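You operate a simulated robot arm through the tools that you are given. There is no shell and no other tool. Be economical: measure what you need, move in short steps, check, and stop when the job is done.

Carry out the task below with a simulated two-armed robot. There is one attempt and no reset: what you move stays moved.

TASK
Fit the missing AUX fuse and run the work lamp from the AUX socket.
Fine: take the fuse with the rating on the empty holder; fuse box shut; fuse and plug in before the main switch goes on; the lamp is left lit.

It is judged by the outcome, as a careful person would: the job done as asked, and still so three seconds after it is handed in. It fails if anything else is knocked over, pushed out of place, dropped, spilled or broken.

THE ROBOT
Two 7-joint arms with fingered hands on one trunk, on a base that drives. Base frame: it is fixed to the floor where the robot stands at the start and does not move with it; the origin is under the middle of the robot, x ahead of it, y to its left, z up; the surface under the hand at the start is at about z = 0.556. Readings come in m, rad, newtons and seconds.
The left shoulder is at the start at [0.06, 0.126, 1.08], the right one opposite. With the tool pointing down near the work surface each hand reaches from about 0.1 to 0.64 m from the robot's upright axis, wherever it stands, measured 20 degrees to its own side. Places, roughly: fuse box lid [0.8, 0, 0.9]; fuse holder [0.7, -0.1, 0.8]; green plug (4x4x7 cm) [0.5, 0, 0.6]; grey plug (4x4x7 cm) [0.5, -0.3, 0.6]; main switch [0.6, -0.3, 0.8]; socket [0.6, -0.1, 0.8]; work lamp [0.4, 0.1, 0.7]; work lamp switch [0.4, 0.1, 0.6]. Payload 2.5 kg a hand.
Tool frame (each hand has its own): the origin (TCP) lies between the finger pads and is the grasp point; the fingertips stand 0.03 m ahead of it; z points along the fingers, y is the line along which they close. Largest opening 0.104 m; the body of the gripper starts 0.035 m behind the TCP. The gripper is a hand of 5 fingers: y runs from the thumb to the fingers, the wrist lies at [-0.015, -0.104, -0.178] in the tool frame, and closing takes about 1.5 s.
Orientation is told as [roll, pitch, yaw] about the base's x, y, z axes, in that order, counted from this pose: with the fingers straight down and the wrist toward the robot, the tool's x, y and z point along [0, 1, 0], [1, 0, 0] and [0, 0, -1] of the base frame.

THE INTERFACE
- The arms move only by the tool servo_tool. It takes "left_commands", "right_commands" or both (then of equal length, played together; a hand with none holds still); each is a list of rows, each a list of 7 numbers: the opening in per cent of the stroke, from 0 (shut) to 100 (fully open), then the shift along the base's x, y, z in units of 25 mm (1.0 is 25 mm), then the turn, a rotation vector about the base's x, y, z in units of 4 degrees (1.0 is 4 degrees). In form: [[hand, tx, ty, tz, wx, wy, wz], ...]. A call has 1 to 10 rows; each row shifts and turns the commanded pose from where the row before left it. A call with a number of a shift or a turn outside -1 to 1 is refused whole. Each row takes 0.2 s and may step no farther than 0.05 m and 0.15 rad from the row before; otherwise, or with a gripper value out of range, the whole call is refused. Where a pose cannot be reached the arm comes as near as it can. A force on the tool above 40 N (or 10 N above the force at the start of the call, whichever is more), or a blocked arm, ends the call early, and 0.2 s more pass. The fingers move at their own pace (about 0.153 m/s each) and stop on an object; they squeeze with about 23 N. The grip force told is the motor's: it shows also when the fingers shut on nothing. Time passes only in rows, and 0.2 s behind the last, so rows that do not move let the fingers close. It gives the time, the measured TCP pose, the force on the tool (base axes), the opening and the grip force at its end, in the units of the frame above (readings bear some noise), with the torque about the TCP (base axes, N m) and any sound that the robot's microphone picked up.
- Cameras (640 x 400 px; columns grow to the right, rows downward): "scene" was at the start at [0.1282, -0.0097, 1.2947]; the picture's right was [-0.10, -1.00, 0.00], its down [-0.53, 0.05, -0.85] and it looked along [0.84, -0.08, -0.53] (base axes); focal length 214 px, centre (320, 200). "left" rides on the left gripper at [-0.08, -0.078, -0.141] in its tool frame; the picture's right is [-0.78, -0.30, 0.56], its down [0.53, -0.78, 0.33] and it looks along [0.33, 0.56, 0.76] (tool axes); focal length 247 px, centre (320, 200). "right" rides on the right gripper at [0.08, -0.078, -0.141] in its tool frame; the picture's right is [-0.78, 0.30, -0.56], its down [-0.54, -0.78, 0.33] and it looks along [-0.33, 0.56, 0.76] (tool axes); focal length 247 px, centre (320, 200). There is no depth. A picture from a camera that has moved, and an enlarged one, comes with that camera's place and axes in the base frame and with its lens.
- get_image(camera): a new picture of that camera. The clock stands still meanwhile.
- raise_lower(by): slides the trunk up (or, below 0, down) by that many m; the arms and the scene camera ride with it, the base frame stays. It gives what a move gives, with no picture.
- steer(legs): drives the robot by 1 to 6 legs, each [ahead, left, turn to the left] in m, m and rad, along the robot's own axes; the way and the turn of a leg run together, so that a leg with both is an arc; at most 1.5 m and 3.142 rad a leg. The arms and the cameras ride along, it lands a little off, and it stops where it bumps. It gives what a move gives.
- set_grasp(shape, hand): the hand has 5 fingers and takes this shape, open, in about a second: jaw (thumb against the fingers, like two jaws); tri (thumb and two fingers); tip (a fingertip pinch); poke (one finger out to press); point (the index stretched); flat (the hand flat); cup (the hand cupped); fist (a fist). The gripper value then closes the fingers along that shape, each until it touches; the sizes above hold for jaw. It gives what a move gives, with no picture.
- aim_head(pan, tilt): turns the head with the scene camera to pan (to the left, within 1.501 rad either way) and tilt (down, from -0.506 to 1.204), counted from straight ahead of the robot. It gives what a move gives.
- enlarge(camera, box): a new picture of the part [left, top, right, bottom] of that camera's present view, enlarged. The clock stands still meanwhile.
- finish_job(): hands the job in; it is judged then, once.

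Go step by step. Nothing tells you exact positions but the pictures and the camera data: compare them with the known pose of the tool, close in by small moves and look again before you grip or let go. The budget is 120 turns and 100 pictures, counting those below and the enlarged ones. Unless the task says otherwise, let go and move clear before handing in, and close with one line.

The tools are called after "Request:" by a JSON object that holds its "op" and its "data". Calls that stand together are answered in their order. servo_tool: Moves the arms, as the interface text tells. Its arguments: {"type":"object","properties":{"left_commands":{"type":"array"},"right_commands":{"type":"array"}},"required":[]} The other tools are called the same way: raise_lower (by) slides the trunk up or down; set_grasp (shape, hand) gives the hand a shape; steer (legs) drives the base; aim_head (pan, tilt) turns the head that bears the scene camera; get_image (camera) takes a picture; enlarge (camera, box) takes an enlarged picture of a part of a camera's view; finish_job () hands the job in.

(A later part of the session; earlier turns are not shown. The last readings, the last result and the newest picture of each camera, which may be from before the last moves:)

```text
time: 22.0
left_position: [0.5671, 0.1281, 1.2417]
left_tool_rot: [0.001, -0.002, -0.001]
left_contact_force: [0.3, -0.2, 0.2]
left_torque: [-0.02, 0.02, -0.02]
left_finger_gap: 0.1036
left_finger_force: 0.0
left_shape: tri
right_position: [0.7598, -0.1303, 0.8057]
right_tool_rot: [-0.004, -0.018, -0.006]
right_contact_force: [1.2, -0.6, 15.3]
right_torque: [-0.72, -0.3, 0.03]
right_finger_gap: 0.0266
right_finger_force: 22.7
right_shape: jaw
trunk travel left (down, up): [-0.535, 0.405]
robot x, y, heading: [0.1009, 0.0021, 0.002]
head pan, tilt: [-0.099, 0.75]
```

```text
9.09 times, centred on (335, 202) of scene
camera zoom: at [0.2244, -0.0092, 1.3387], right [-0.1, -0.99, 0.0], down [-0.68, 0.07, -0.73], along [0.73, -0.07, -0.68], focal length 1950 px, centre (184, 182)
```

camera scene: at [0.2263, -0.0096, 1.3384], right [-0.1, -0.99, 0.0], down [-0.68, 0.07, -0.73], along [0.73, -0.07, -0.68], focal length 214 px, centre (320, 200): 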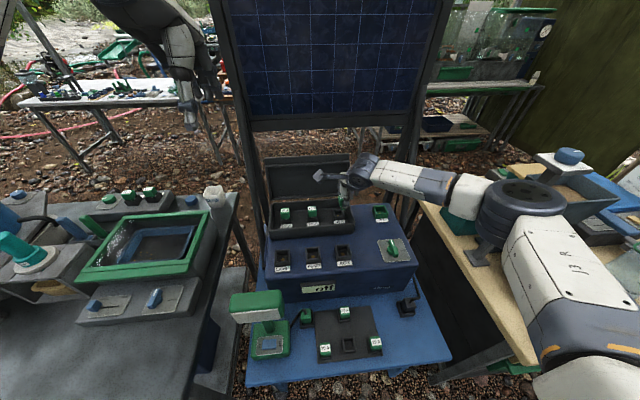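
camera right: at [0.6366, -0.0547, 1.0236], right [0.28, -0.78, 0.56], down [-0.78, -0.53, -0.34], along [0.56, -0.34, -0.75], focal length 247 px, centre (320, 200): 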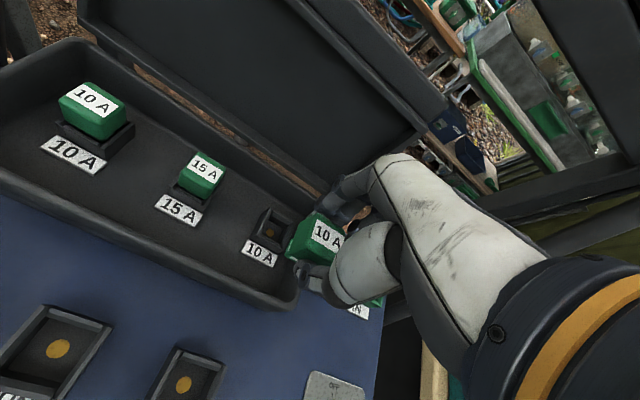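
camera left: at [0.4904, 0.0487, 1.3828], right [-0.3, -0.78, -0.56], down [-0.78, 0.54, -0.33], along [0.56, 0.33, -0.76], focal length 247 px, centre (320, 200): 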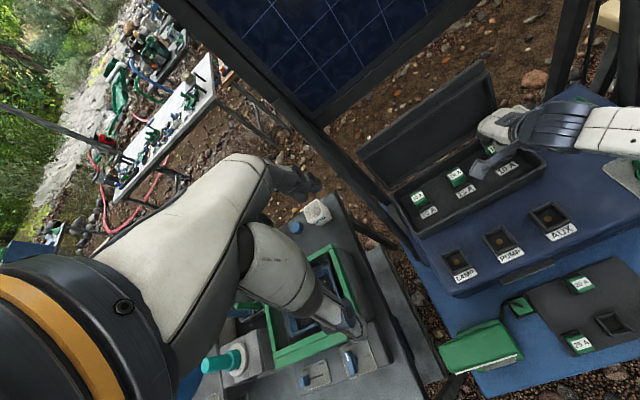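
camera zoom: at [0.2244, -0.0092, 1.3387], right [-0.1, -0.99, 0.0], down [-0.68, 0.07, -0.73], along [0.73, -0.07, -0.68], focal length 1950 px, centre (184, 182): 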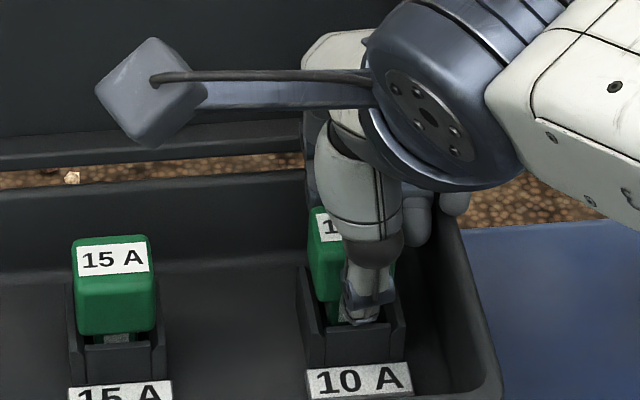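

I'll look closer at the left hand's tri shape, while relieving the right hand a bit more.

Request:
{"op": "servo_tool", "data": {"right_commands": [[0, 0, 0, 0.2, 0, 0, 0]]}}

Request:
{"op": "enlarge", "data": {"camera": "left", "box": [220, 140, 400, 360]}}

Request:
{"op": "enlarge", "data": {"camera": "scene", "box": [140, 0, 260, 150]}}

```text
time: 22.4
left_position: [0.5681, 0.1289, 1.2419]
left_tool_rot: [-0.001, 0.0, -0.003]
left_contact_force: [-0.7, -0.9, 1.2]
left_torque: [0.0, -0.02, 0.0]
left_finger_gap: 0.1037
left_finger_force: 0.1
left_shape: tri
right_position: [0.7597, -0.1297, 0.8072]
right_tool_rot: [-0.003, -0.01, -0.005]
right_contact_force: [1.3, -0.2, 4.6]
right_torque: [-0.2, -0.11, 0.02]
right_finger_gap: 0.0268
right_finger_force: 23.0
right_shape: jaw
trunk travel left (down, up): [-0.535, 0.405]
robot x, y, heading: [0.1057, 0.0011, 0.001]
head pan, tilt: [-0.099, 0.75]
```

```text
1.82 times, centred on (310, 250) of left
camera zoom: at [0.4919, 0.0483, 1.382], right [-0.3, -0.78, -0.56], down [-0.78, 0.54, -0.33], along [0.56, 0.33, -0.76], focal length 449 px, centre (338, 109)
```

zoom: 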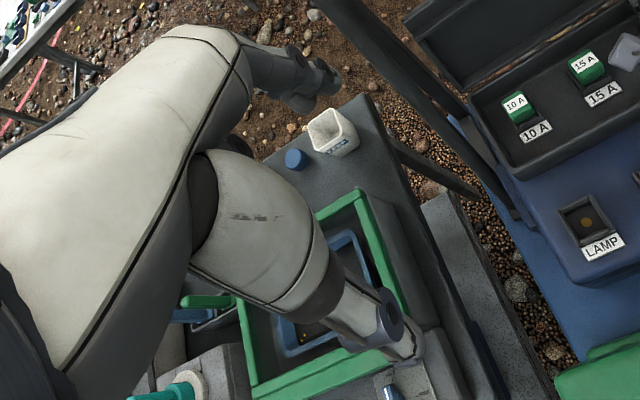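

```text
2.67 times, centred on (200, 75) of scene
camera zoom: at [0.2258, -0.0096, 1.3382], right [-0.1, -0.99, 0.0], down [-0.68, 0.07, -0.73], along [0.73, -0.07, -0.68], focal length 572 px, centre (640, 533)
```

zoom: 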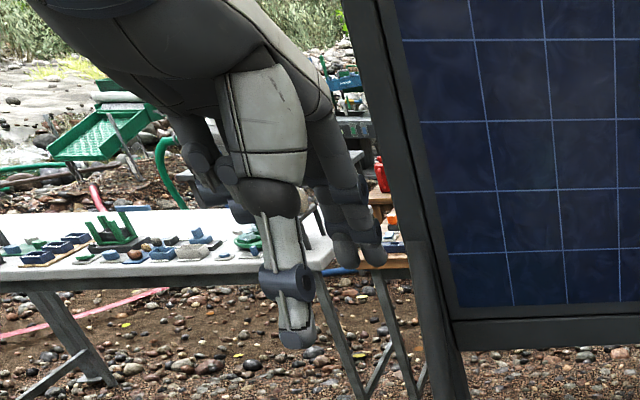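

In tri the outer fingers fold away, so I need to regrip in that shape. Before letting go here I'll test, by a small sideways nudge, whether the fuse blade is captured in the holder.

Request:
{"op": "servo_tool", "data": {"right_commands": [[0, 0, 0.2, 0, 0, 0, 0], [0, 0, 0.2, 0, 0, 0, 0]]}}

Request:
{"op": "servo_tool", "data": {"right_commands": [[0, 0, -0.2, 0, 0, 0, 0], [0, 0, -0.2, 0, 0, 0, 0]]}}

Request:
{"op": "servo_tool", "data": {"right_commands": [[0, -0.2, 0, 0, 0, 0, 0], [0, -0.2, 0, 0, 0, 0, 0]]}}

Request:
{"op": "servo_tool", "data": {"right_commands": [[0, 0.2, 0, 0, 0, 0, 0], [0, 0.2, 0, 0, 0, 0, 0]]}}

```text
time: 23.0
left_position: [0.5694, 0.1274, 1.2413]
left_tool_rot: [0.001, 0.002, -0.002]
left_contact_force: [-0.8, 0.0, 0.3]
left_torque: [0.0, 0.03, 0.01]
left_finger_gap: 0.1034
left_finger_force: 0.0
left_shape: tri
right_position: [0.7614, -0.1234, 0.8082]
right_tool_rot: [-0.004, -0.012, -0.01]
right_contact_force: [-0.6, -5.0, -0.1]
right_torque: [-0.23, 0.0, -0.08]
right_finger_gap: 0.0264
right_finger_force: 23.4
right_shape: jaw
trunk travel left (down, up): [-0.535, 0.405]
robot x, y, heading: [0.1054, -0.0002, 0.001]
head pan, tilt: [-0.099, 0.75]
```

```text
time: 23.6
left_position: [0.5694, 0.1278, 1.2418]
left_tool_rot: [0.001, 0.0, -0.001]
left_contact_force: [-1.0, 0.7, 0.6]
left_torque: [0.02, -0.01, 0.0]
left_finger_gap: 0.1041
left_finger_force: 0.1
left_shape: tri
right_position: [0.7598, -0.1268, 0.8097]
right_tool_rot: [0.0, -0.014, -0.002]
right_contact_force: [0.1, -0.3, -0.3]
right_torque: [-0.03, -0.02, 0.01]
right_finger_gap: 0.0264
right_finger_force: 23.3
right_shape: jaw
trunk travel left (down, up): [-0.535, 0.405]
robot x, y, heading: [0.1037, -0.0003, -0.007]
head pan, tilt: [-0.099, 0.75]
```

```text
time: 24.2
left_position: [0.5698, 0.1276, 1.2412]
left_tool_rot: [0.001, -0.001, -0.003]
left_contact_force: [-0.1, 0.1, 0.4]
left_torque: [0.01, 0.03, -0.02]
left_finger_gap: 0.1038
left_finger_force: 0.1
left_shape: tri
right_position: [0.7497, -0.1279, 0.8091]
right_tool_rot: [-0.002, -0.017, -0.008]
right_contact_force: [3.0, -0.5, -0.8]
right_torque: [-0.01, -0.13, 0.01]
right_finger_gap: 0.0262
right_finger_force: 22.8
right_shape: jaw
trunk travel left (down, up): [-0.535, 0.405]
robot x, y, heading: [0.104, -0.0016, -0.001]
head pan, tilt: [-0.099, 0.75]
```

```text
time: 24.8
left_position: [0.5692, 0.1277, 1.2404]
left_tool_rot: [0.0, -0.001, -0.002]
left_contact_force: [0.4, 1.0, 0.2]
left_torque: [0.01, -0.01, 0.01]
left_finger_gap: 0.1036
left_finger_force: 0.0
left_shape: tri
right_position: [0.7608, -0.1299, 0.8083]
right_tool_rot: [-0.004, -0.014, -0.005]
right_contact_force: [0.0, -1.1, 0.6]
right_torque: [-0.01, -0.05, 0.02]
right_finger_gap: 0.0263
right_finger_force: 23.2
right_shape: jaw
trunk travel left (down, up): [-0.535, 0.405]
robot x, y, heading: [0.1046, 0.0034, 0.005]
head pan, tilt: [-0.099, 0.75]
```

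The blade is captured in the holder (reaction comes from about 4.6 cm below the tool). I'll release gently so it settles in, keeping the opening small, then rise and look.

Request:
{"op": "servo_tool", "data": {"right_commands": [[30, 0, 0.04, 0, 0, 0, 0], [36, 0, 0, 0, 0, 0, 0], [45, 0, 0, 0, 0, 0, 0], [50, 0, 0, 0, 0, 0, 0], [50, 0, 0, 0, 0, 0, 0]]}}

Request:
{"op": "enlarge", "data": {"camera": "right", "box": [220, 160, 400, 290]}}

Request:
{"op": "enlarge", "data": {"camera": "scene", "box": [310, 180, 360, 224]}}

```text
time: 26.0
left_position: [0.5697, 0.1282, 1.2422]
left_tool_rot: [0.001, -0.001, -0.002]
left_contact_force: [-0.1, -0.7, 0.3]
left_torque: [0.02, 0.03, 0.02]
left_finger_gap: 0.1035
left_finger_force: 0.0
left_shape: tri
right_position: [0.7591, -0.1285, 0.8086]
right_tool_rot: [-0.003, -0.014, -0.006]
right_contact_force: [-6.7, 0.8, 1.0]
right_torque: [0.0, 0.03, -0.05]
right_finger_gap: 0.0487
right_finger_force: 0.0
right_shape: jaw
trunk travel left (down, up): [-0.535, 0.405]
robot x, y, heading: [0.1087, 0.0022, 0.001]
head pan, tilt: [-0.099, 0.75]
```

```text
3.08 times, centred on (310, 225) of right
camera zoom: at [0.68, -0.0477, 0.9483], right [0.28, -0.78, 0.56], down [-0.78, -0.53, -0.34], along [0.56, -0.34, -0.75], focal length 760 px, centre (351, 123)
```

zoom: 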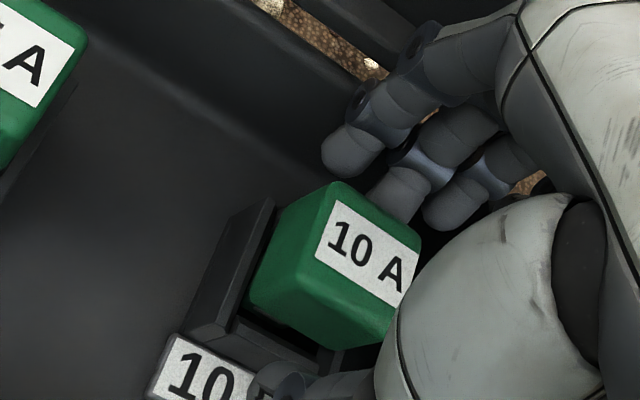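

```text
9.09 times, centred on (335, 202) of scene
camera zoom: at [0.2253, -0.0096, 1.3385], right [-0.1, -0.99, 0.0], down [-0.68, 0.07, -0.73], along [0.73, -0.07, -0.68], focal length 1950 px, centre (184, 182)
```

zoom: 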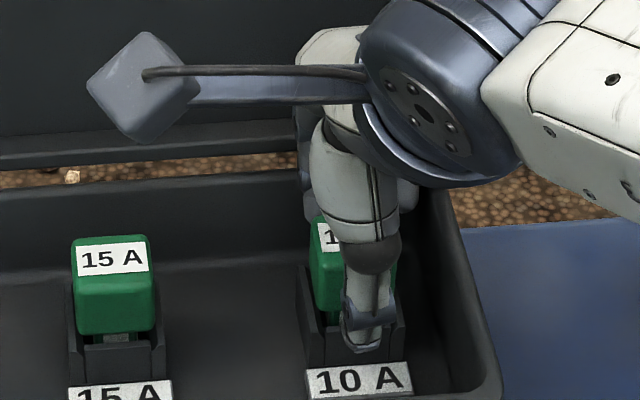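

The fuse stands upright in the holder. Easing the fingers in a touch and lifting clear.

Request:
{"op": "servo_tool", "data": {"right_commands": [[44, 0, 0, 0.3, 0, 0, 0], [44, 0, 0, 0.5, 0, 0, 0], [44, 0, 0, 1, 0, 0, 0], [44, 0, 0, 1, 0, 0, 0]]}}

Request:
{"op": "enlarge", "data": {"camera": "right", "box": [180, 140, 400, 300]}}

Request:
{"op": "enlarge", "data": {"camera": "scene", "box": [270, 170, 370, 240]}}

```text
time: 27.0
left_position: [0.5694, 0.1281, 1.2405]
left_tool_rot: [-0.001, 0.0, -0.002]
left_contact_force: [0.0, -1.1, -0.1]
left_torque: [-0.02, -0.03, 0.02]
left_finger_gap: 0.1036
left_finger_force: 0.0
left_shape: tri
right_position: [0.7615, -0.1301, 0.88]
right_tool_rot: [-0.005, -0.015, -0.005]
right_contact_force: [0.1, -0.3, 0.5]
right_torque: [0.04, -0.02, 0.0]
right_finger_gap: 0.0463
right_finger_force: 0.0
right_shape: jaw
trunk travel left (down, up): [-0.535, 0.405]
robot x, y, heading: [0.1071, -0.0015, -0.005]
head pan, tilt: [-0.099, 0.75]
```

```text
2.50 times, centred on (290, 220) of right
camera zoom: at [0.6825, -0.0498, 1.0196], right [0.28, -0.78, 0.56], down [-0.78, -0.53, -0.34], along [0.56, -0.34, -0.75], focal length 617 px, centre (395, 150)
```

zoom: 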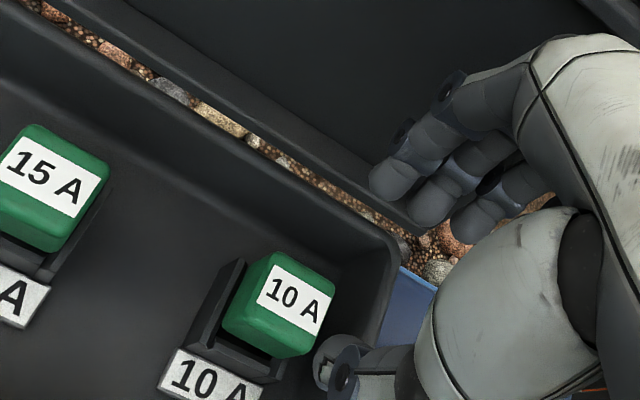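

```text
5.71 times, centred on (320, 205) of scene
camera zoom: at [0.226, -0.0096, 1.3384], right [-0.1, -0.99, 0.0], down [-0.68, 0.07, -0.73], along [0.73, -0.07, -0.68], focal length 1226 px, centre (320, 171)
```

zoom: 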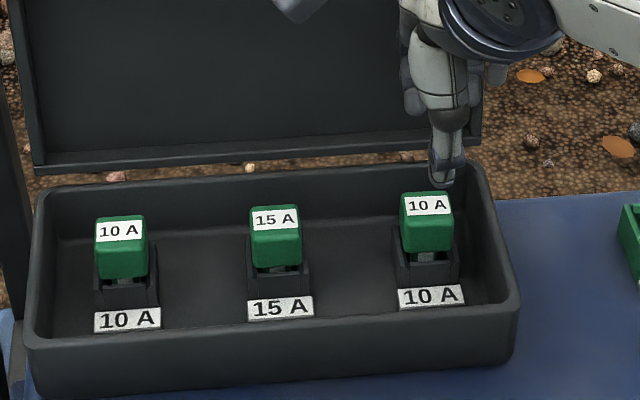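

The fuse stands in the AUX holder, perhaps 2–3 mm proud of its neighbours. I'll shut the fingers and press down gently on its top.

Request:
{"op": "servo_tool", "data": {"right_commands": [[0, 0, 0, 0, 0, 0, 0], [0, 0, 0, 0, 0, 0, 0], [0, 0, 0, -0.6, 0, 0, 0], [0, 0, 0, -0.6, 0, 0, 0], [0, 0, 0, 0, 0, 0, 0]]}}

Request:
{"op": "enlarge", "data": {"camera": "right", "box": [180, 140, 400, 300]}}

Request:
{"op": "enlarge", "data": {"camera": "scene", "box": [270, 170, 370, 240]}}

```text
time: 28.2
left_position: [0.5694, 0.1282, 1.2408]
left_tool_rot: [-0.002, 0.001, -0.002]
left_contact_force: [0.1, -0.4, 0.5]
left_torque: [0.0, -0.02, 0.01]
left_finger_gap: 0.1038
left_finger_force: 0.1
left_shape: tri
right_position: [0.7616, -0.1283, 0.8486]
right_tool_rot: [-0.003, -0.014, -0.005]
right_contact_force: [-0.4, 0.4, 1.0]
right_torque: [0.0, 0.0, 0.0]
right_finger_gap: 0.0
right_finger_force: 23.0
right_shape: jaw
trunk travel left (down, up): [-0.535, 0.405]
robot x, y, heading: [0.1034, -0.0032, 0.005]
head pan, tilt: [-0.099, 0.75]
```

```text
2.50 times, centred on (290, 220) of right
camera zoom: at [0.6827, -0.0482, 0.9885], right [0.28, -0.78, 0.56], down [-0.78, -0.53, -0.34], along [0.56, -0.34, -0.75], focal length 617 px, centre (395, 150)
```

zoom: 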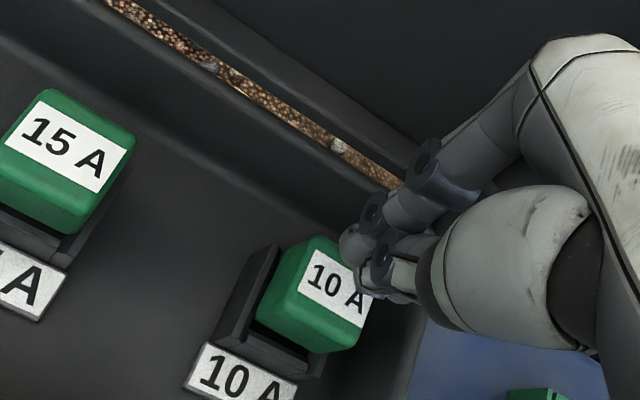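

```text
5.71 times, centred on (320, 205) of scene
camera zoom: at [0.2261, -0.0096, 1.3384], right [-0.1, -0.99, 0.0], down [-0.68, 0.07, -0.73], along [0.73, -0.07, -0.68], focal length 1226 px, centre (320, 171)
```

zoom: 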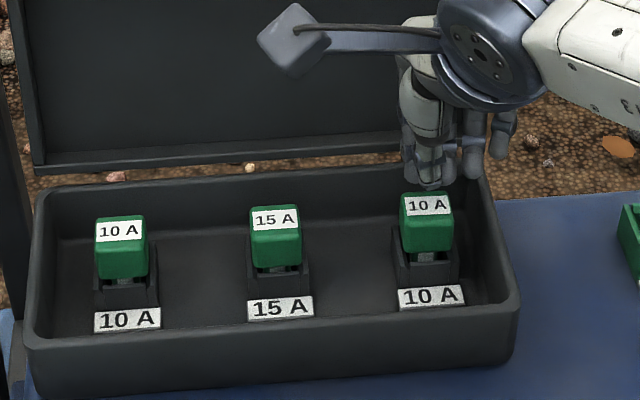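

Fingertips are about 2 cm above the fuse top. Pressing down in small steps.

Request:
{"op": "servo_tool", "data": {"right_commands": [[0, 0, 0, -0.4, 0, 0, 0], [0, 0, 0, -0.2, 0, 0, 0], [0, 0, 0, -0.2, 0, 0, 0], [0, 0, 0, -0.2, 0, 0, 0]]}}

Request:
{"op": "enlarge", "data": {"camera": "scene", "box": [270, 170, 370, 240]}}

```text
time: 29.2
left_position: [0.5674, 0.1288, 1.2439]
left_tool_rot: [0.0, -0.002, -0.003]
left_contact_force: [0.2, 0.4, 0.1]
left_torque: [-0.02, 0.0, -0.03]
left_finger_gap: 0.1038
left_finger_force: 0.1
left_shape: tri
right_position: [0.7609, -0.1279, 0.8337]
right_tool_rot: [0.0, -0.029, -0.006]
right_contact_force: [1.6, -1.2, 29.6]
right_torque: [-0.01, -0.12, 0.03]
right_finger_gap: 0.0002
right_finger_force: 22.7
right_shape: jaw
trunk travel left (down, up): [-0.535, 0.405]
robot x, y, heading: [0.1021, -0.0, 0.001]
head pan, tilt: [-0.099, 0.75]
```

```text
5.71 times, centred on (320, 205) of scene
camera zoom: at [0.223, -0.0091, 1.3394], right [-0.1, -0.99, 0.0], down [-0.68, 0.07, -0.73], along [0.73, -0.07, -0.68], focal length 1226 px, centre (320, 171)
```

zoom: 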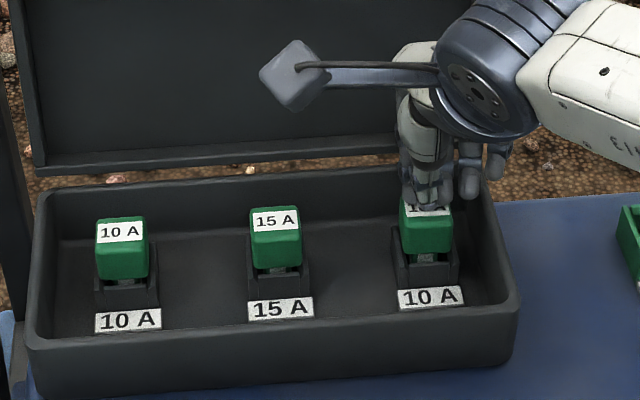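

It's pressed with 30 N centred on the fuse and doesn't go further. Lifting away to compare close up.

Request:
{"op": "servo_tool", "data": {"right_commands": [[0, 0, 0, 0.6, 0, 0, 0], [0, 0, 0, 1, 0, 0, 0], [0, 0, 0, 1, 0, 0, 0], [0, -1, -0.5, 1, 0, 0, 0], [0, -1, -0.5, 1, 0, 0, 0], [0, -1, -0.5, 0, 0, 0, 0]]}}

Request:
{"op": "enlarge", "data": {"camera": "scene", "box": [275, 190, 355, 235]}}

```text
time: 30.6
left_position: [0.5687, 0.1284, 1.2407]
left_tool_rot: [0.001, 0.001, -0.002]
left_contact_force: [0.7, -0.6, 0.3]
left_torque: [-0.01, 0.02, -0.02]
left_finger_gap: 0.1038
left_finger_force: 0.1
left_shape: tri
right_position: [0.6847, -0.1642, 0.9405]
right_tool_rot: [-0.003, -0.014, -0.007]
right_contact_force: [-0.2, -0.2, 0.7]
right_torque: [-0.01, 0.02, -0.02]
right_finger_gap: 0.0
right_finger_force: 23.1
right_shape: jaw
trunk travel left (down, up): [-0.535, 0.405]
robot x, y, heading: [0.1016, -0.0006, -0.002]
head pan, tilt: [-0.099, 0.75]
```

```text
8.00 times, centred on (315, 212) of scene
camera zoom: at [0.226, -0.0099, 1.3385], right [-0.1, -0.99, 0.0], down [-0.68, 0.07, -0.73], along [0.73, -0.07, -0.68], focal length 1716 px, centre (360, 100)
```

zoom: 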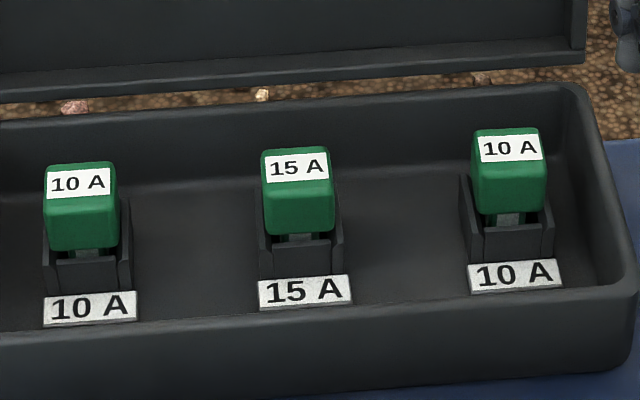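

Fuse is seated like its neighbours. Next is the lid: I'll look at its edge and the clearance to the solar panel behind it.

Request:
{"op": "enlarge", "data": {"camera": "left", "box": [330, 0, 560, 220]}}

Request:
{"op": "enlarge", "data": {"camera": "scene", "box": [220, 90, 430, 220]}}

Request:
{"op": "get_image", "data": {"camera": "right"}}

```text
1.82 times, centred on (445, 110) of left
camera zoom: at [0.492, 0.0479, 1.3822], right [-0.3, -0.78, -0.56], down [-0.78, 0.54, -0.33], along [0.56, 0.33, -0.76], focal length 449 px, centre (93, 364)
```

zoom: 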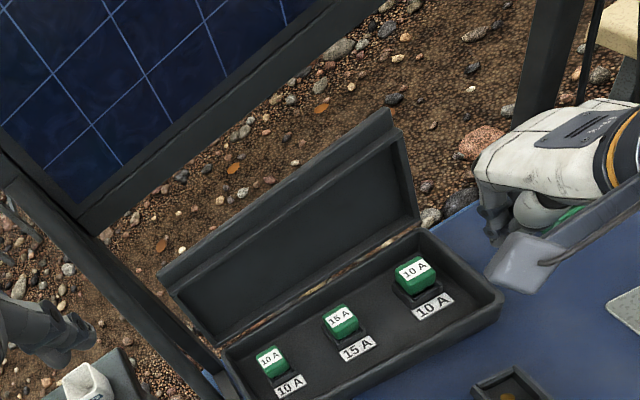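

```text
3.05 times, centred on (325, 155) of scene
camera zoom: at [0.226, -0.0099, 1.3385], right [-0.1, -0.99, 0.0], down [-0.68, 0.07, -0.73], along [0.73, -0.07, -0.68], focal length 654 px, centre (305, 337)
```

zoom: 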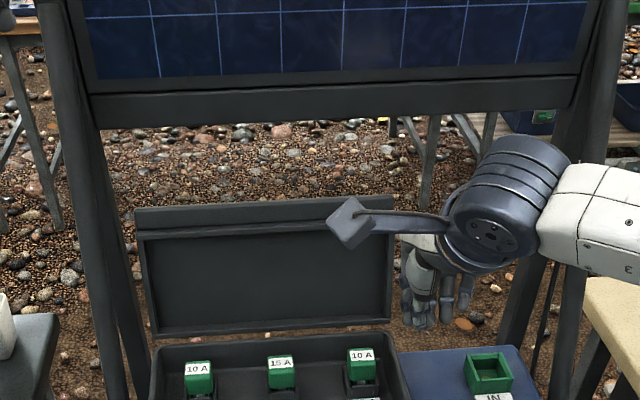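

```text
49 pictures are left
camera right: at [0.6053, -0.0835, 1.0806], right [0.28, -0.78, 0.56], down [-0.78, -0.53, -0.34], along [0.56, -0.34, -0.75], focal length 247 px, centre (320, 200)
```

right: 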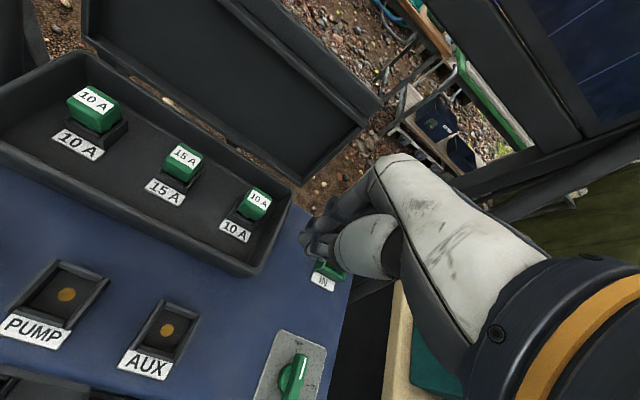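

The lid leans back about 18° with its top edge near [0.855, z 0.957]; the solar panel's lower bar is at about [0.895, z 1.04]. I'll pitch the right hand 20° forward, straddle the lid's top edge with the jaw and bring it over; first a pose in front and above.

Request:
{"op": "servo_tool", "data": {"right_commands": [[62, 0.6, 0.83, 0.6, 0, -1, 0], [62, 0.6, 0.83, 0.6, 0, -1, 0], [62, 0.6, 0.83, 0.6, 0, -1, 0], [62, 0.6, 0.83, 0.6, 0, -1, 0], [62, 0.6, 0.83, 0.6, 0, -1, 0]]}}

Request:
{"op": "get_image", "data": {"camera": "right"}}

Request:
{"op": "enlarge", "data": {"camera": "left", "box": [330, 0, 560, 220]}}

```text
time: 31.8
left_position: [0.5689, 0.1286, 1.241]
left_tool_rot: [0.0, 0.0, -0.003]
left_contact_force: [0.1, 0.3, -0.9]
left_torque: [0.03, 0.0, 0.01]
left_finger_gap: 0.1036
left_finger_force: 0.0
left_shape: tri
right_position: [0.7606, -0.0604, 1.0161]
right_tool_rot: [0.002, -0.364, -0.009]
right_contact_force: [-0.1, 0.6, 0.1]
right_torque: [-0.05, 0.0, 0.0]
right_finger_gap: 0.0642
right_finger_force: 0.0
right_shape: jaw
trunk travel left (down, up): [-0.535, 0.405]
robot x, y, heading: [0.1079, -0.0044, -0.004]
head pan, tilt: [-0.099, 0.75]
```

```text
48 pictures are left
camera right: at [0.6373, 0.0207, 1.12], right [0.07, -0.78, 0.63], down [-0.61, -0.53, -0.59], along [0.79, -0.34, -0.51], focal length 247 px, centre (320, 200)
```

right: 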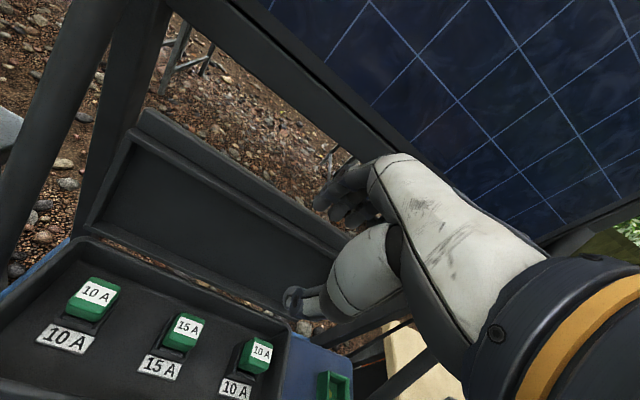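

```text
1.82 times, centred on (445, 110) of left
camera zoom: at [0.4924, 0.0486, 1.3821], right [-0.3, -0.78, -0.56], down [-0.78, 0.54, -0.33], along [0.56, 0.33, -0.76], focal length 449 px, centre (93, 364)
```

zoom: 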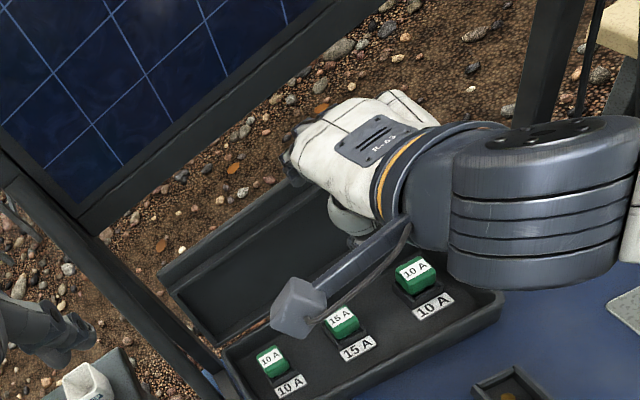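

The lid's top edge shows at [0.85, z 0.96], as estimated. I'll move forward over it with a bit more pitch.

Request:
{"op": "servo_tool", "data": {"right_commands": [[62, 0.78, 0, -0.2, 0, -0.5, 0], [62, 0.78, 0, -0.2, 0, -0.5, 0], [62, 0.78, 0, -0.2, 0, -0.5, 0], [62, 0.78, 0, -0.2, 0, -0.5, 0]]}}

Request:
{"op": "get_image", "data": {"camera": "right"}}

```text
time: 32.8
left_position: [0.57, 0.1279, 1.2401]
left_tool_rot: [-0.002, 0.002, -0.002]
left_contact_force: [0.2, 0.3, 0.0]
left_torque: [0.01, -0.02, 0.0]
left_finger_gap: 0.1037
left_finger_force: 0.0
left_shape: tri
right_position: [0.8405, -0.0603, 0.9939]
right_tool_rot: [0.0, -0.502, -0.007]
right_contact_force: [-0.7, -0.6, -1.1]
right_torque: [-0.01, 0.0, -0.04]
right_finger_gap: 0.0643
right_finger_force: 0.2
right_shape: jaw
trunk travel left (down, up): [-0.535, 0.405]
robot x, y, heading: [0.103, 0.0017, -0.001]
head pan, tilt: [-0.099, 0.75]
```

```text
46 pictures are left
camera right: at [0.7038, 0.019, 1.0795], right [-0.01, -0.78, 0.63], down [-0.52, -0.53, -0.67], along [0.85, -0.34, -0.4], focal length 247 px, centre (320, 200)
```

right: 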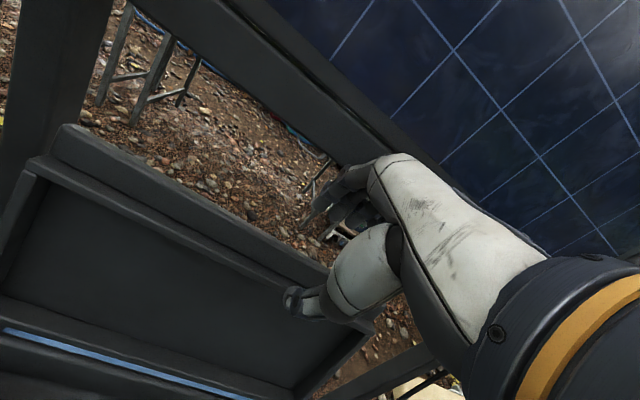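

The jaw is over the lid edge, thumb in front, fingers behind. Lowering to straddle it.

Request:
{"op": "servo_tool", "data": {"right_commands": [[62, 0, 0, -0.6, 0, 0, 0], [62, 0, 0, -0.6, 0, 0, 0], [62, 0, 0, -0.5, 0, 0, 0]]}}

Request:
{"op": "get_image", "data": {"camera": "right"}}

```text
time: 33.6
left_position: [0.5691, 0.1276, 1.2408]
left_tool_rot: [-0.001, -0.001, -0.002]
left_contact_force: [1.4, 0.3, -0.2]
left_torque: [0.0, -0.01, -0.04]
left_finger_gap: 0.1038
left_finger_force: 0.0
left_shape: tri
right_position: [0.8393, -0.0627, 0.9508]
right_tool_rot: [-0.001, -0.503, -0.008]
right_contact_force: [-0.1, -0.6, 0.4]
right_torque: [0.0, 0.0, 0.05]
right_finger_gap: 0.0645
right_finger_force: 0.1
right_shape: jaw
trunk travel left (down, up): [-0.535, 0.405]
robot x, y, heading: [0.1059, -0.0002, -0.001]
head pan, tilt: [-0.099, 0.75]
```

```text
45 pictures are left
camera right: at [0.7027, 0.018, 1.0367], right [-0.01, -0.78, 0.63], down [-0.52, -0.53, -0.67], along [0.85, -0.34, -0.4], focal length 247 px, centre (320, 200)
```

right: 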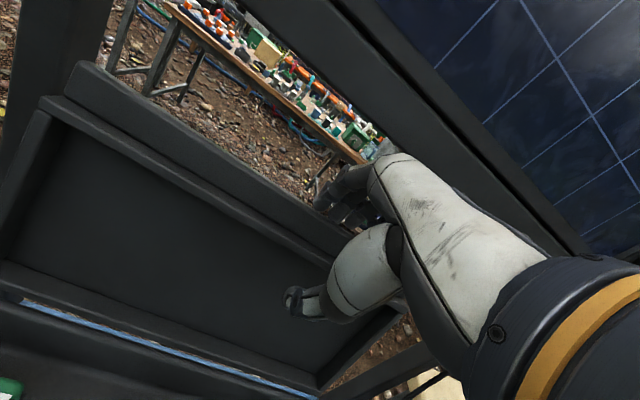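

The lid edge is inside the jaw. Pulling it toward me.

Request:
{"op": "servo_tool", "data": {"right_commands": [[50, -0.6, 0, 0, 0, 0, 0], [45, -0.6, 0, 0, 0, 0, 0], [45, -0.6, 0, 0, 0, 0, 0], [45, -0.6, 0, 0, 0, 0, 0]]}}

Request:
{"op": "get_image", "data": {"camera": "right"}}

```text
time: 34.6
left_position: [0.5687, 0.1275, 1.2413]
left_tool_rot: [-0.002, 0.0, -0.002]
left_contact_force: [-0.5, 0.1, -0.4]
left_torque: [0.0, 0.01, -0.04]
left_finger_gap: 0.1039
left_finger_force: 0.2
left_shape: tri
right_position: [0.7782, -0.0616, 0.949]
right_tool_rot: [0.0, -0.503, -0.007]
right_contact_force: [0.7, 0.1, -0.5]
right_torque: [0.0, 0.04, 0.02]
right_finger_gap: 0.0471
right_finger_force: 0.0
right_shape: jaw
trunk travel left (down, up): [-0.535, 0.405]
robot x, y, heading: [0.1045, -0.0013, -0.004]
head pan, tilt: [-0.099, 0.75]
```

```text
44 pictures are left
camera right: at [0.6421, 0.0189, 1.0355], right [-0.01, -0.78, 0.63], down [-0.53, -0.53, -0.67], along [0.85, -0.34, -0.4], focal length 247 px, centre (320, 200)
```

right: 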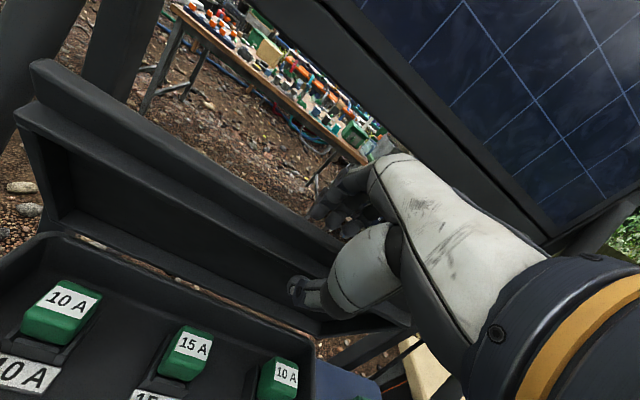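

The lid is swinging forward nicely. Following the arc.

Request:
{"op": "servo_tool", "data": {"right_commands": [[45, -0.7, 0, -0.2, 0, 0, 0], [45, -0.7, 0, -0.3, 0, 0, 0], [45, -0.7, 0, -0.4, 0, 0, 0]]}}

Request:
{"op": "get_image", "data": {"camera": "right"}}

```text
time: 35.4
left_position: [0.5691, 0.1271, 1.2413]
left_tool_rot: [0.001, -0.001, -0.001]
left_contact_force: [0.3, 0.5, -0.1]
left_torque: [-0.01, -0.01, 0.04]
left_finger_gap: 0.1036
left_finger_force: 0.1
left_shape: tri
right_position: [0.7245, -0.0615, 0.928]
right_tool_rot: [0.001, -0.503, -0.006]
right_contact_force: [-0.3, 0.0, -0.2]
right_torque: [-0.04, 0.03, 0.01]
right_finger_gap: 0.0471
right_finger_force: 0.0
right_shape: jaw
trunk travel left (down, up): [-0.535, 0.405]
robot x, y, heading: [0.1035, -0.0015, -0.001]
head pan, tilt: [-0.099, 0.75]
```

```text
43 pictures are left
camera right: at [0.5895, 0.0186, 1.014], right [-0.01, -0.78, 0.63], down [-0.52, -0.53, -0.67], along [0.85, -0.34, -0.4], focal length 247 px, centre (320, 200)
```

right: 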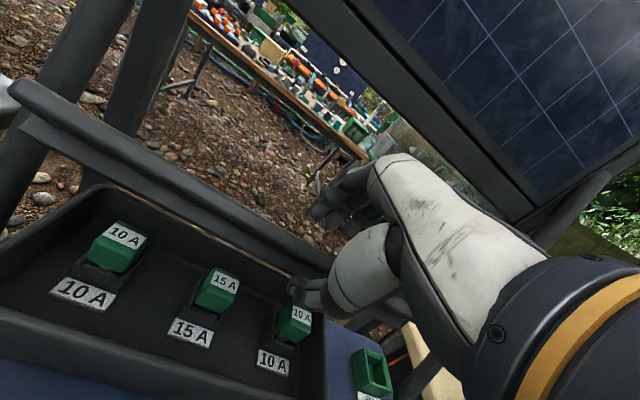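

Lid is tilting forward with the thumb under its edge. One more step along the arc.

Request:
{"op": "servo_tool", "data": {"right_commands": [[45, -0.7, 0, -0.4, 0, 0, 0], [45, -0.6, 0, -0.5, 0, 0, 0], [45, -0.5, 0, -0.6, 0, 0, 0]]}}

Request:
{"op": "get_image", "data": {"camera": "right"}}

```text
time: 36.2
left_position: [0.5681, 0.1282, 1.2412]
left_tool_rot: [-0.001, -0.003, -0.001]
left_contact_force: [0.4, 1.0, 0.0]
left_torque: [0.0, -0.01, 0.02]
left_finger_gap: 0.1036
left_finger_force: 0.0
left_shape: tri
right_position: [0.683, -0.0613, 0.8915]
right_tool_rot: [0.0, -0.504, -0.008]
right_contact_force: [0.4, -0.1, -1.4]
right_torque: [-0.03, -0.01, 0.01]
right_finger_gap: 0.0473
right_finger_force: 0.1
right_shape: jaw
trunk travel left (down, up): [-0.535, 0.405]
robot x, y, heading: [0.1063, 0.0041, -0.001]
head pan, tilt: [-0.099, 0.75]
```

```text
42 pictures are left
camera right: at [0.546, 0.0191, 0.9765], right [-0.02, -0.78, 0.63], down [-0.52, -0.53, -0.67], along [0.85, -0.34, -0.4], focal length 247 px, centre (320, 200)
```

right: 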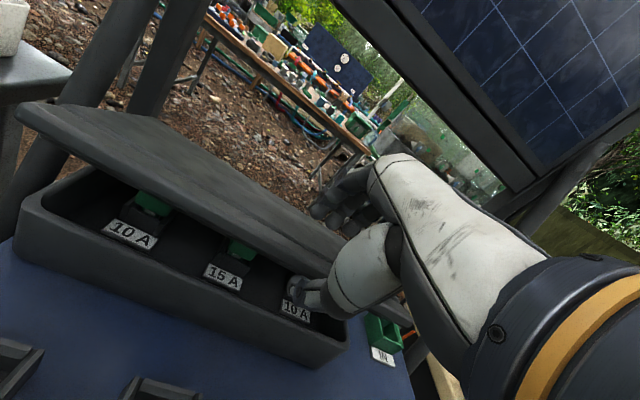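

Lid is about two-thirds closed. I'll lower a bit more, then withdraw the thumb toward me.

Request:
{"op": "servo_tool", "data": {"right_commands": [[50, -0.4, 0, -0.6, 0, 0, 0], [55, -0.4, 0, -0.5, 0, 0, 0], [60, -0.6, 0, -0.2, 0, 0, 0], [60, -0.8, 0, 0, 0, 0, 0]]}}

Request:
{"op": "get_image", "data": {"camera": "right"}}

```text
time: 37.2
left_position: [0.5695, 0.1288, 1.2406]
left_tool_rot: [0.001, 0.0, -0.002]
left_contact_force: [-0.3, -0.5, 0.0]
left_torque: [0.01, 0.01, 0.0]
left_finger_gap: 0.1038
left_finger_force: 0.1
left_shape: tri
right_position: [0.6255, -0.0513, 0.8654]
right_tool_rot: [-0.002, -0.5, -0.011]
right_contact_force: [-0.5, 0.4, -0.1]
right_torque: [0.05, -0.02, -0.01]
right_finger_gap: 0.0617
right_finger_force: 0.1
right_shape: jaw
right hand out of reach, approached as far as the arm can: row 2, 3
trunk travel left (down, up): [-0.535, 0.405]
robot x, y, heading: [0.1066, 0.0031, -0.003]
head pan, tilt: [-0.099, 0.75]
```

```text
41 pictures are left
camera right: at [0.4913, 0.0309, 0.951], right [-0.02, -0.77, 0.63], down [-0.53, -0.53, -0.66], along [0.85, -0.34, -0.4], focal length 247 px, centre (320, 200)
```

right: 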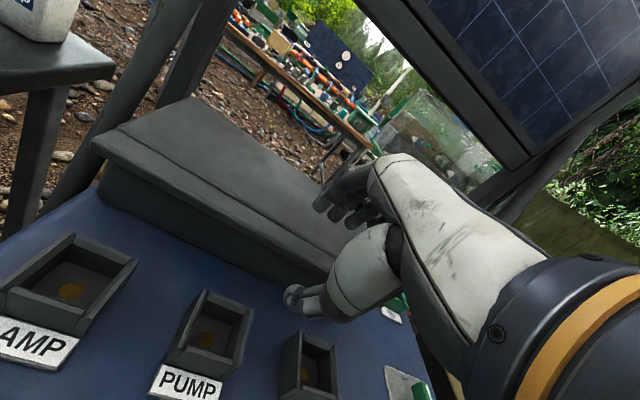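

The lid looks shut. I'll withdraw, level the hand again and check the box from the head camera.

Request:
{"op": "servo_tool", "data": {"right_commands": [[62, -0.8, -0.3, 0.6, 0, 0.9, 0], [62, -0.8, -0.3, 0.6, 0, 0.9, 0], [62, -0.7, -0.3, 0.2, 0, 0.9, 0], [62, -0.7, -0.3, 0, 0, 0.9, 0], [62, -0.6, 0, 0, 0, 0.9, 0], [62, -0.5, 0, 0, 0, 0.9, 0], [62, -0.5, 0, 0, 0, 0.9, 0], [62, -0.5, 0, 0, 0, 0.9, 0]]}}

Request:
{"op": "set_grasp", "data": {"hand": "right", "shape": "tri"}}

Request:
{"op": "get_image", "data": {"camera": "scene"}}

Request:
{"op": "get_image", "data": {"camera": "right"}}

```text
time: 39.0
left_position: [0.5698, 0.1284, 1.2411]
left_tool_rot: [-0.001, 0.001, -0.003]
left_contact_force: [0.4, 0.3, -0.6]
left_torque: [-0.02, 0.01, 0.02]
left_finger_gap: 0.1035
left_finger_force: 0.0
left_shape: tri
right_position: [0.4997, -0.0822, 0.899]
right_tool_rot: [-0.003, 0.001, -0.005]
right_contact_force: [0.2, 0.3, 0.6]
right_torque: [-0.03, -0.02, -0.01]
right_finger_gap: 0.0639
right_finger_force: 0.1
right_shape: jaw
trunk travel left (down, up): [-0.535, 0.405]
robot x, y, heading: [0.1029, 0.0001, -0.003]
head pan, tilt: [-0.099, 0.75]
```

```text
time: 39.9
left_position: [0.5685, 0.128, 1.2417]
left_tool_rot: [0.001, -0.001, -0.001]
left_contact_force: [0.6, 0.4, 0.3]
left_torque: [0.03, 0.0, -0.01]
left_finger_gap: 0.1036
left_finger_force: 0.1
left_shape: tri
right_position: [0.5001, -0.0813, 0.9002]
right_tool_rot: [-0.003, 0.001, -0.007]
right_contact_force: [0.4, -0.3, -0.4]
right_torque: [0.03, 0.01, 0.02]
right_finger_gap: 0.1039
right_finger_force: 0.1
right_shape: tri
trunk travel left (down, up): [-0.535, 0.405]
robot x, y, heading: [0.109, 0.001, -0.003]
head pan, tilt: [-0.099, 0.75]
```

```text
40 pictures are left
camera scene: at [0.2261, -0.0096, 1.3384], right [-0.1, -0.99, 0.0], down [-0.68, 0.07, -0.73], along [0.73, -0.07, -0.68], focal length 214 px, centre (320, 200)
```

scene: 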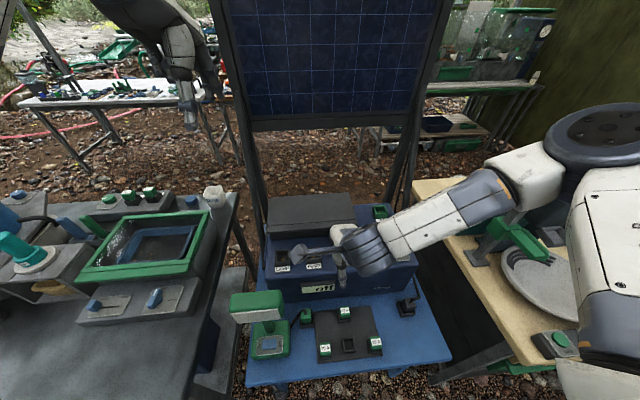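

```text
39 pictures are left
camera right: at [0.4228, -0.0008, 1.039], right [0.29, -0.78, 0.56], down [-0.78, -0.53, -0.33], along [0.55, -0.34, -0.76], focal length 247 px, centre (320, 200)
```

right: 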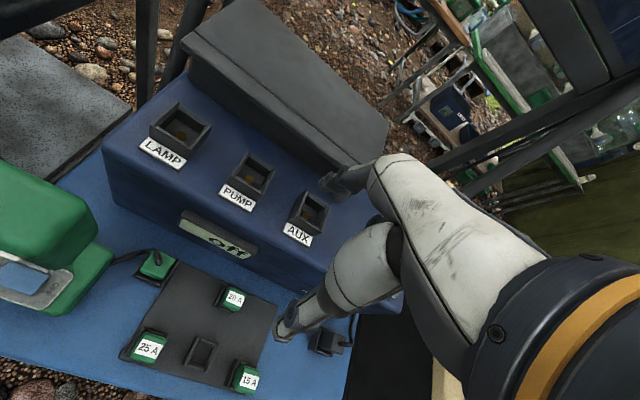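

Lid is shut. The green plug's top is near [0.482, 0.010, 0.60]; the lamp stands close on its left, so I'll lean the hand 25° to the right (to keep the wrist clear of the lamp) and go down with the tri grasp.

Request:
{"op": "servo_tool", "data": {"right_commands": [[60, -0.1, 0.45, -0.8, 0.9, 0, 0], [60, -0.1, 0.45, -0.8, 0.9, 0, 0], [60, -0.1, 0.45, -0.8, 0.9, 0, 0], [60, -0.1, 0.45, -0.8, 0.9, 0, 0], [60, -0.1, 0.45, -0.8, 0.9, 0, 0], [60, -0.1, 0.45, -0.8, 0.9, 0, 0], [60, -0.1, 0.45, -0.8, 0.9, 0, 0]]}}

Request:
{"op": "get_image", "data": {"camera": "right"}}

Request:
{"op": "enlarge", "data": {"camera": "scene", "box": [220, 230, 430, 380]}}

```text
time: 41.5
left_position: [0.5693, 0.1289, 1.2408]
left_tool_rot: [0.0, 0.001, 0.0]
left_contact_force: [0.3, -0.3, 0.2]
left_torque: [0.02, -0.01, -0.01]
left_finger_gap: 0.1036
left_finger_force: 0.0
left_shape: tri
right_position: [0.4954, -0.0328, 0.7999]
right_tool_rot: [0.355, 0.013, 0.013]
right_contact_force: [-0.8, 0.0, -0.6]
right_torque: [-0.01, 0.01, -0.01]
right_finger_gap: 0.0628
right_finger_force: 0.1
right_shape: tri
right hand out of reach, approached as far as the arm can: row 5, 6, 7
trunk travel left (down, up): [-0.535, 0.405]
robot x, y, heading: [0.1056, -0.0004, -0.002]
head pan, tilt: [-0.099, 0.75]
```

```text
38 pictures are left
camera right: at [0.4196, -0.0089, 0.9612], right [0.31, -0.92, 0.25], down [-0.78, -0.4, -0.49], along [0.54, -0.04, -0.84], focal length 247 px, centre (320, 200)
```

right: 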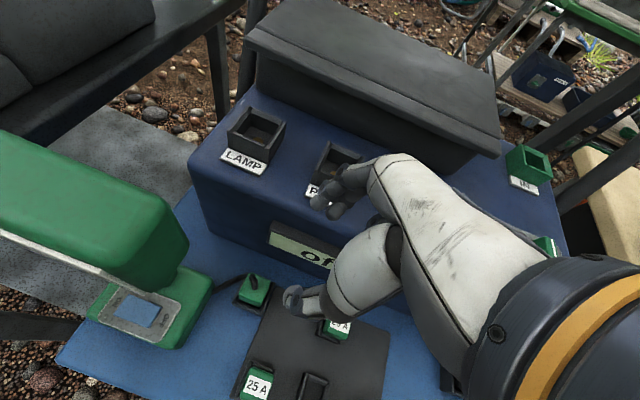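

```text
2.67 times, centred on (325, 305) of scene
camera zoom: at [0.2261, -0.0099, 1.3385], right [-0.1, -0.99, 0.0], down [-0.68, 0.07, -0.73], along [0.73, -0.07, -0.68], focal length 572 px, centre (307, -80)
```

zoom: 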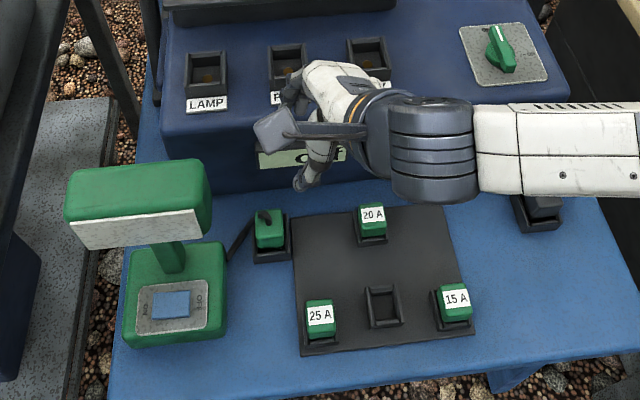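

The arm needs the trunk lower. Lowering 12 cm, then adding roll and moving over the plug.

Request:
{"op": "raise_lower", "data": {"by": -0.12}}

Request:
{"op": "servo_tool", "data": {"right_commands": [[60, -0.3, 0.4, 0.3, 0.8, 0, 0], [60, -0.2, 0.4, 0.2, 0.8, 0, 0], [60, -0.1, 0.4, 0, 0.8, 0, 0]]}}

Request:
{"op": "get_image", "data": {"camera": "right"}}

```text
time: 42.3
left_position: [0.5685, 0.1275, 1.1882]
left_tool_rot: [0.002, -0.002, -0.002]
left_contact_force: [0.5, 0.3, -0.6]
left_torque: [0.01, 0.05, -0.01]
left_finger_gap: 0.1036
left_finger_force: 0.0
left_shape: tri
right_position: [0.4986, -0.0287, 0.7589]
right_tool_rot: [0.369, -0.014, 0.024]
right_contact_force: [-13.9, -6.8, 20.6]
right_torque: [-0.21, -0.58, -0.25]
right_finger_gap: 0.0566
right_finger_force: 0.0
right_shape: tri
trunk travel left (down, up): [-0.482, 0.458]
robot x, y, heading: [0.1061, -0.0008, -0.004]
head pan, tilt: [-0.099, 0.75]
stopped: the force on the tool passed its limit at 54 N (the readings are from after the stop); the commanded pose is now the measured one
```

```text
time: 43.1
left_position: [0.5687, 0.1271, 1.189]
left_tool_rot: [0.001, -0.001, -0.002]
left_contact_force: [-0.3, -0.7, -0.5]
left_torque: [-0.01, -0.02, -0.02]
left_finger_gap: 0.1037
left_finger_force: 0.0
left_shape: tri
right_position: [0.4887, -0.0123, 0.7661]
right_tool_rot: [0.532, -0.013, 0.02]
right_contact_force: [-0.4, 0.3, 0.1]
right_torque: [-0.02, 0.01, 0.01]
right_finger_gap: 0.0623
right_finger_force: 0.2
right_shape: tri
right hand out of reach, approached as far as the arm can: row 1, 2
trunk travel left (down, up): [-0.482, 0.458]
robot x, y, heading: [0.1048, -0.0008, -0.0]
head pan, tilt: [-0.099, 0.75]
```

```text
36 pictures are left
camera right: at [0.4087, -0.0163, 0.9274], right [0.31, -0.95, 0.09], down [-0.76, -0.31, -0.57], along [0.56, 0.11, -0.82], focal length 247 px, centre (320, 200)
```

right: 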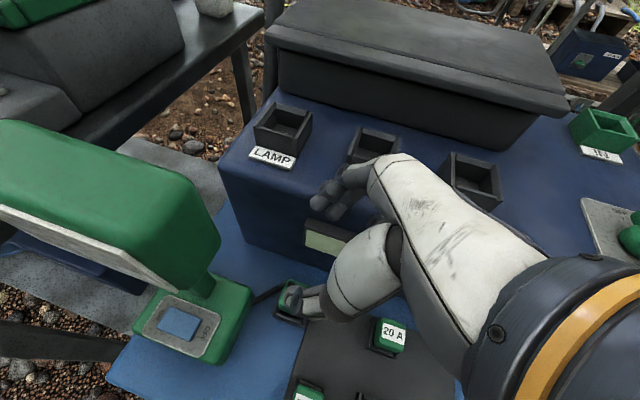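

My fingertips touched the box's top edge, so approaching with the fingers ahead doesn't fit here. Instead I'll turn the hand 90° so it closes left–right with the wrist out to the right; first rising and levelling.

Request:
{"op": "servo_tool", "data": {"right_commands": [[60, -0.3, -0.2, 0.8, -0.75, 0, 0], [60, -0.3, -0.2, 0.8, -0.75, 0, 0], [60, -0.3, -0.2, 0.8, -0.75, 0, 0], [60, 0, -0.2, 0.5, -0.75, 0, 0], [60, 0, 0, 0, -0.75, 0, 0], [60, 0, 0, 0, -0.75, 0, 0], [60, 0, 0, 0, -0.75, 0, 0], [60, 0, 0, 0, -0.75, 0, 0], [60, 0, 0, 0, -0.75, 0, 0], [60, 0, 0, 0, -0.85, 0, 0]]}}

Request:
{"op": "servo_tool", "data": {"right_commands": [[60, 0, 0, 0, 0, 0, 1], [60, 0, 0, 0, 0, 0, 1], [60, 0, 0, 0, 0, 0, 1], [60, 0, 0, 0, 0, 0, 1], [60, 0, 0, 0, 0, 0, 1], [60, 0, 0, 0, 0, 0, 1], [60, 0, 0, 0, 0, 0, 1], [60, 0, 0, 0, 0, 0, 1], [60, 0, 0, 0, 0, 0, 1], [60, 0, 0, 0, 0, 0, 1]]}}

Request:
{"op": "servo_tool", "data": {"right_commands": [[60, 0, 0, 0, 0, 0, 1], [60, 0, 0, 0, 0, 0, 1], [60, 0, 0, 0, 0, 0, 1], [60, 0, 0, 0, 0, 0, 1], [60, 0, 0, 0, 0, 0, 1], [60, 0, 0, 0, 0, 0, 1], [60, 0, 0, 0, 0, 0, 1], [60, 0, 0, 0, 0, 0, 1], [60, 0, 0, 0, 0, 0, 1], [60, 0, 0, 0, 0, 0, 1]]}}

Request:
{"op": "get_image", "data": {"camera": "scene"}}

```text
time: 45.3
left_position: [0.5689, 0.1284, 1.1872]
left_tool_rot: [0.001, 0.0, -0.002]
left_contact_force: [0.9, 0.9, 0.9]
left_torque: [-0.01, 0.03, 0.0]
left_finger_gap: 0.1036
left_finger_force: 0.1
left_shape: tri
right_position: [0.4656, -0.0322, 0.8392]
right_tool_rot: [0.003, -0.002, 0.02]
right_contact_force: [0.2, -0.4, 0.7]
right_torque: [-0.05, 0.03, -0.01]
right_finger_gap: 0.0623
right_finger_force: 0.0
right_shape: tri
trunk travel left (down, up): [-0.482, 0.458]
robot x, y, heading: [0.1082, -0.0003, -0.004]
head pan, tilt: [-0.099, 0.75]
```

```text
time: 47.5
left_position: [0.5687, 0.1282, 1.1878]
left_tool_rot: [0.0, 0.0, -0.003]
left_contact_force: [1.0, 0.1, 1.0]
left_torque: [0.0, 0.02, -0.03]
left_finger_gap: 0.1037
left_finger_force: 0.0
left_shape: tri
right_position: [0.4663, -0.0312, 0.8382]
right_tool_rot: [0.005, -0.002, 0.721]
right_contact_force: [0.5, 0.0, 0.0]
right_torque: [-0.06, -0.02, -0.04]
right_finger_gap: 0.0625
right_finger_force: 0.1
right_shape: tri
trunk travel left (down, up): [-0.482, 0.458]
robot x, y, heading: [0.1045, 0.0014, -0.001]
head pan, tilt: [-0.099, 0.75]
```

```text
time: 49.7
left_position: [0.5695, 0.128, 1.1875]
left_tool_rot: [0.001, 0.001, -0.003]
left_contact_force: [0.8, -0.2, -0.3]
left_torque: [0.0, -0.03, -0.02]
left_finger_gap: 0.1036
left_finger_force: 0.0
left_shape: tri
right_position: [0.4553, -0.0139, 0.8394]
right_tool_rot: [0.021, -0.021, 1.277]
right_contact_force: [0.4, -0.2, -0.5]
right_torque: [-0.01, -0.02, 0.0]
right_finger_gap: 0.0626
right_finger_force: 0.1
right_shape: tri
right hand out of reach, approached as far as the arm can: row 8, 9, 10
trunk travel left (down, up): [-0.482, 0.458]
robot x, y, heading: [0.104, -0.0004, -0.003]
head pan, tilt: [-0.099, 0.75]
```

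```text
35 pictures are left
camera scene: at [0.2261, -0.0098, 1.2854], right [-0.1, -0.99, 0.0], down [-0.68, 0.07, -0.73], along [0.73, -0.07, -0.68], focal length 214 px, centre (320, 200)
```

scene: 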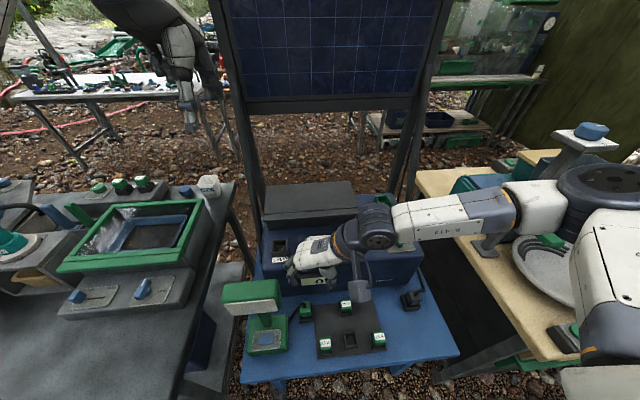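

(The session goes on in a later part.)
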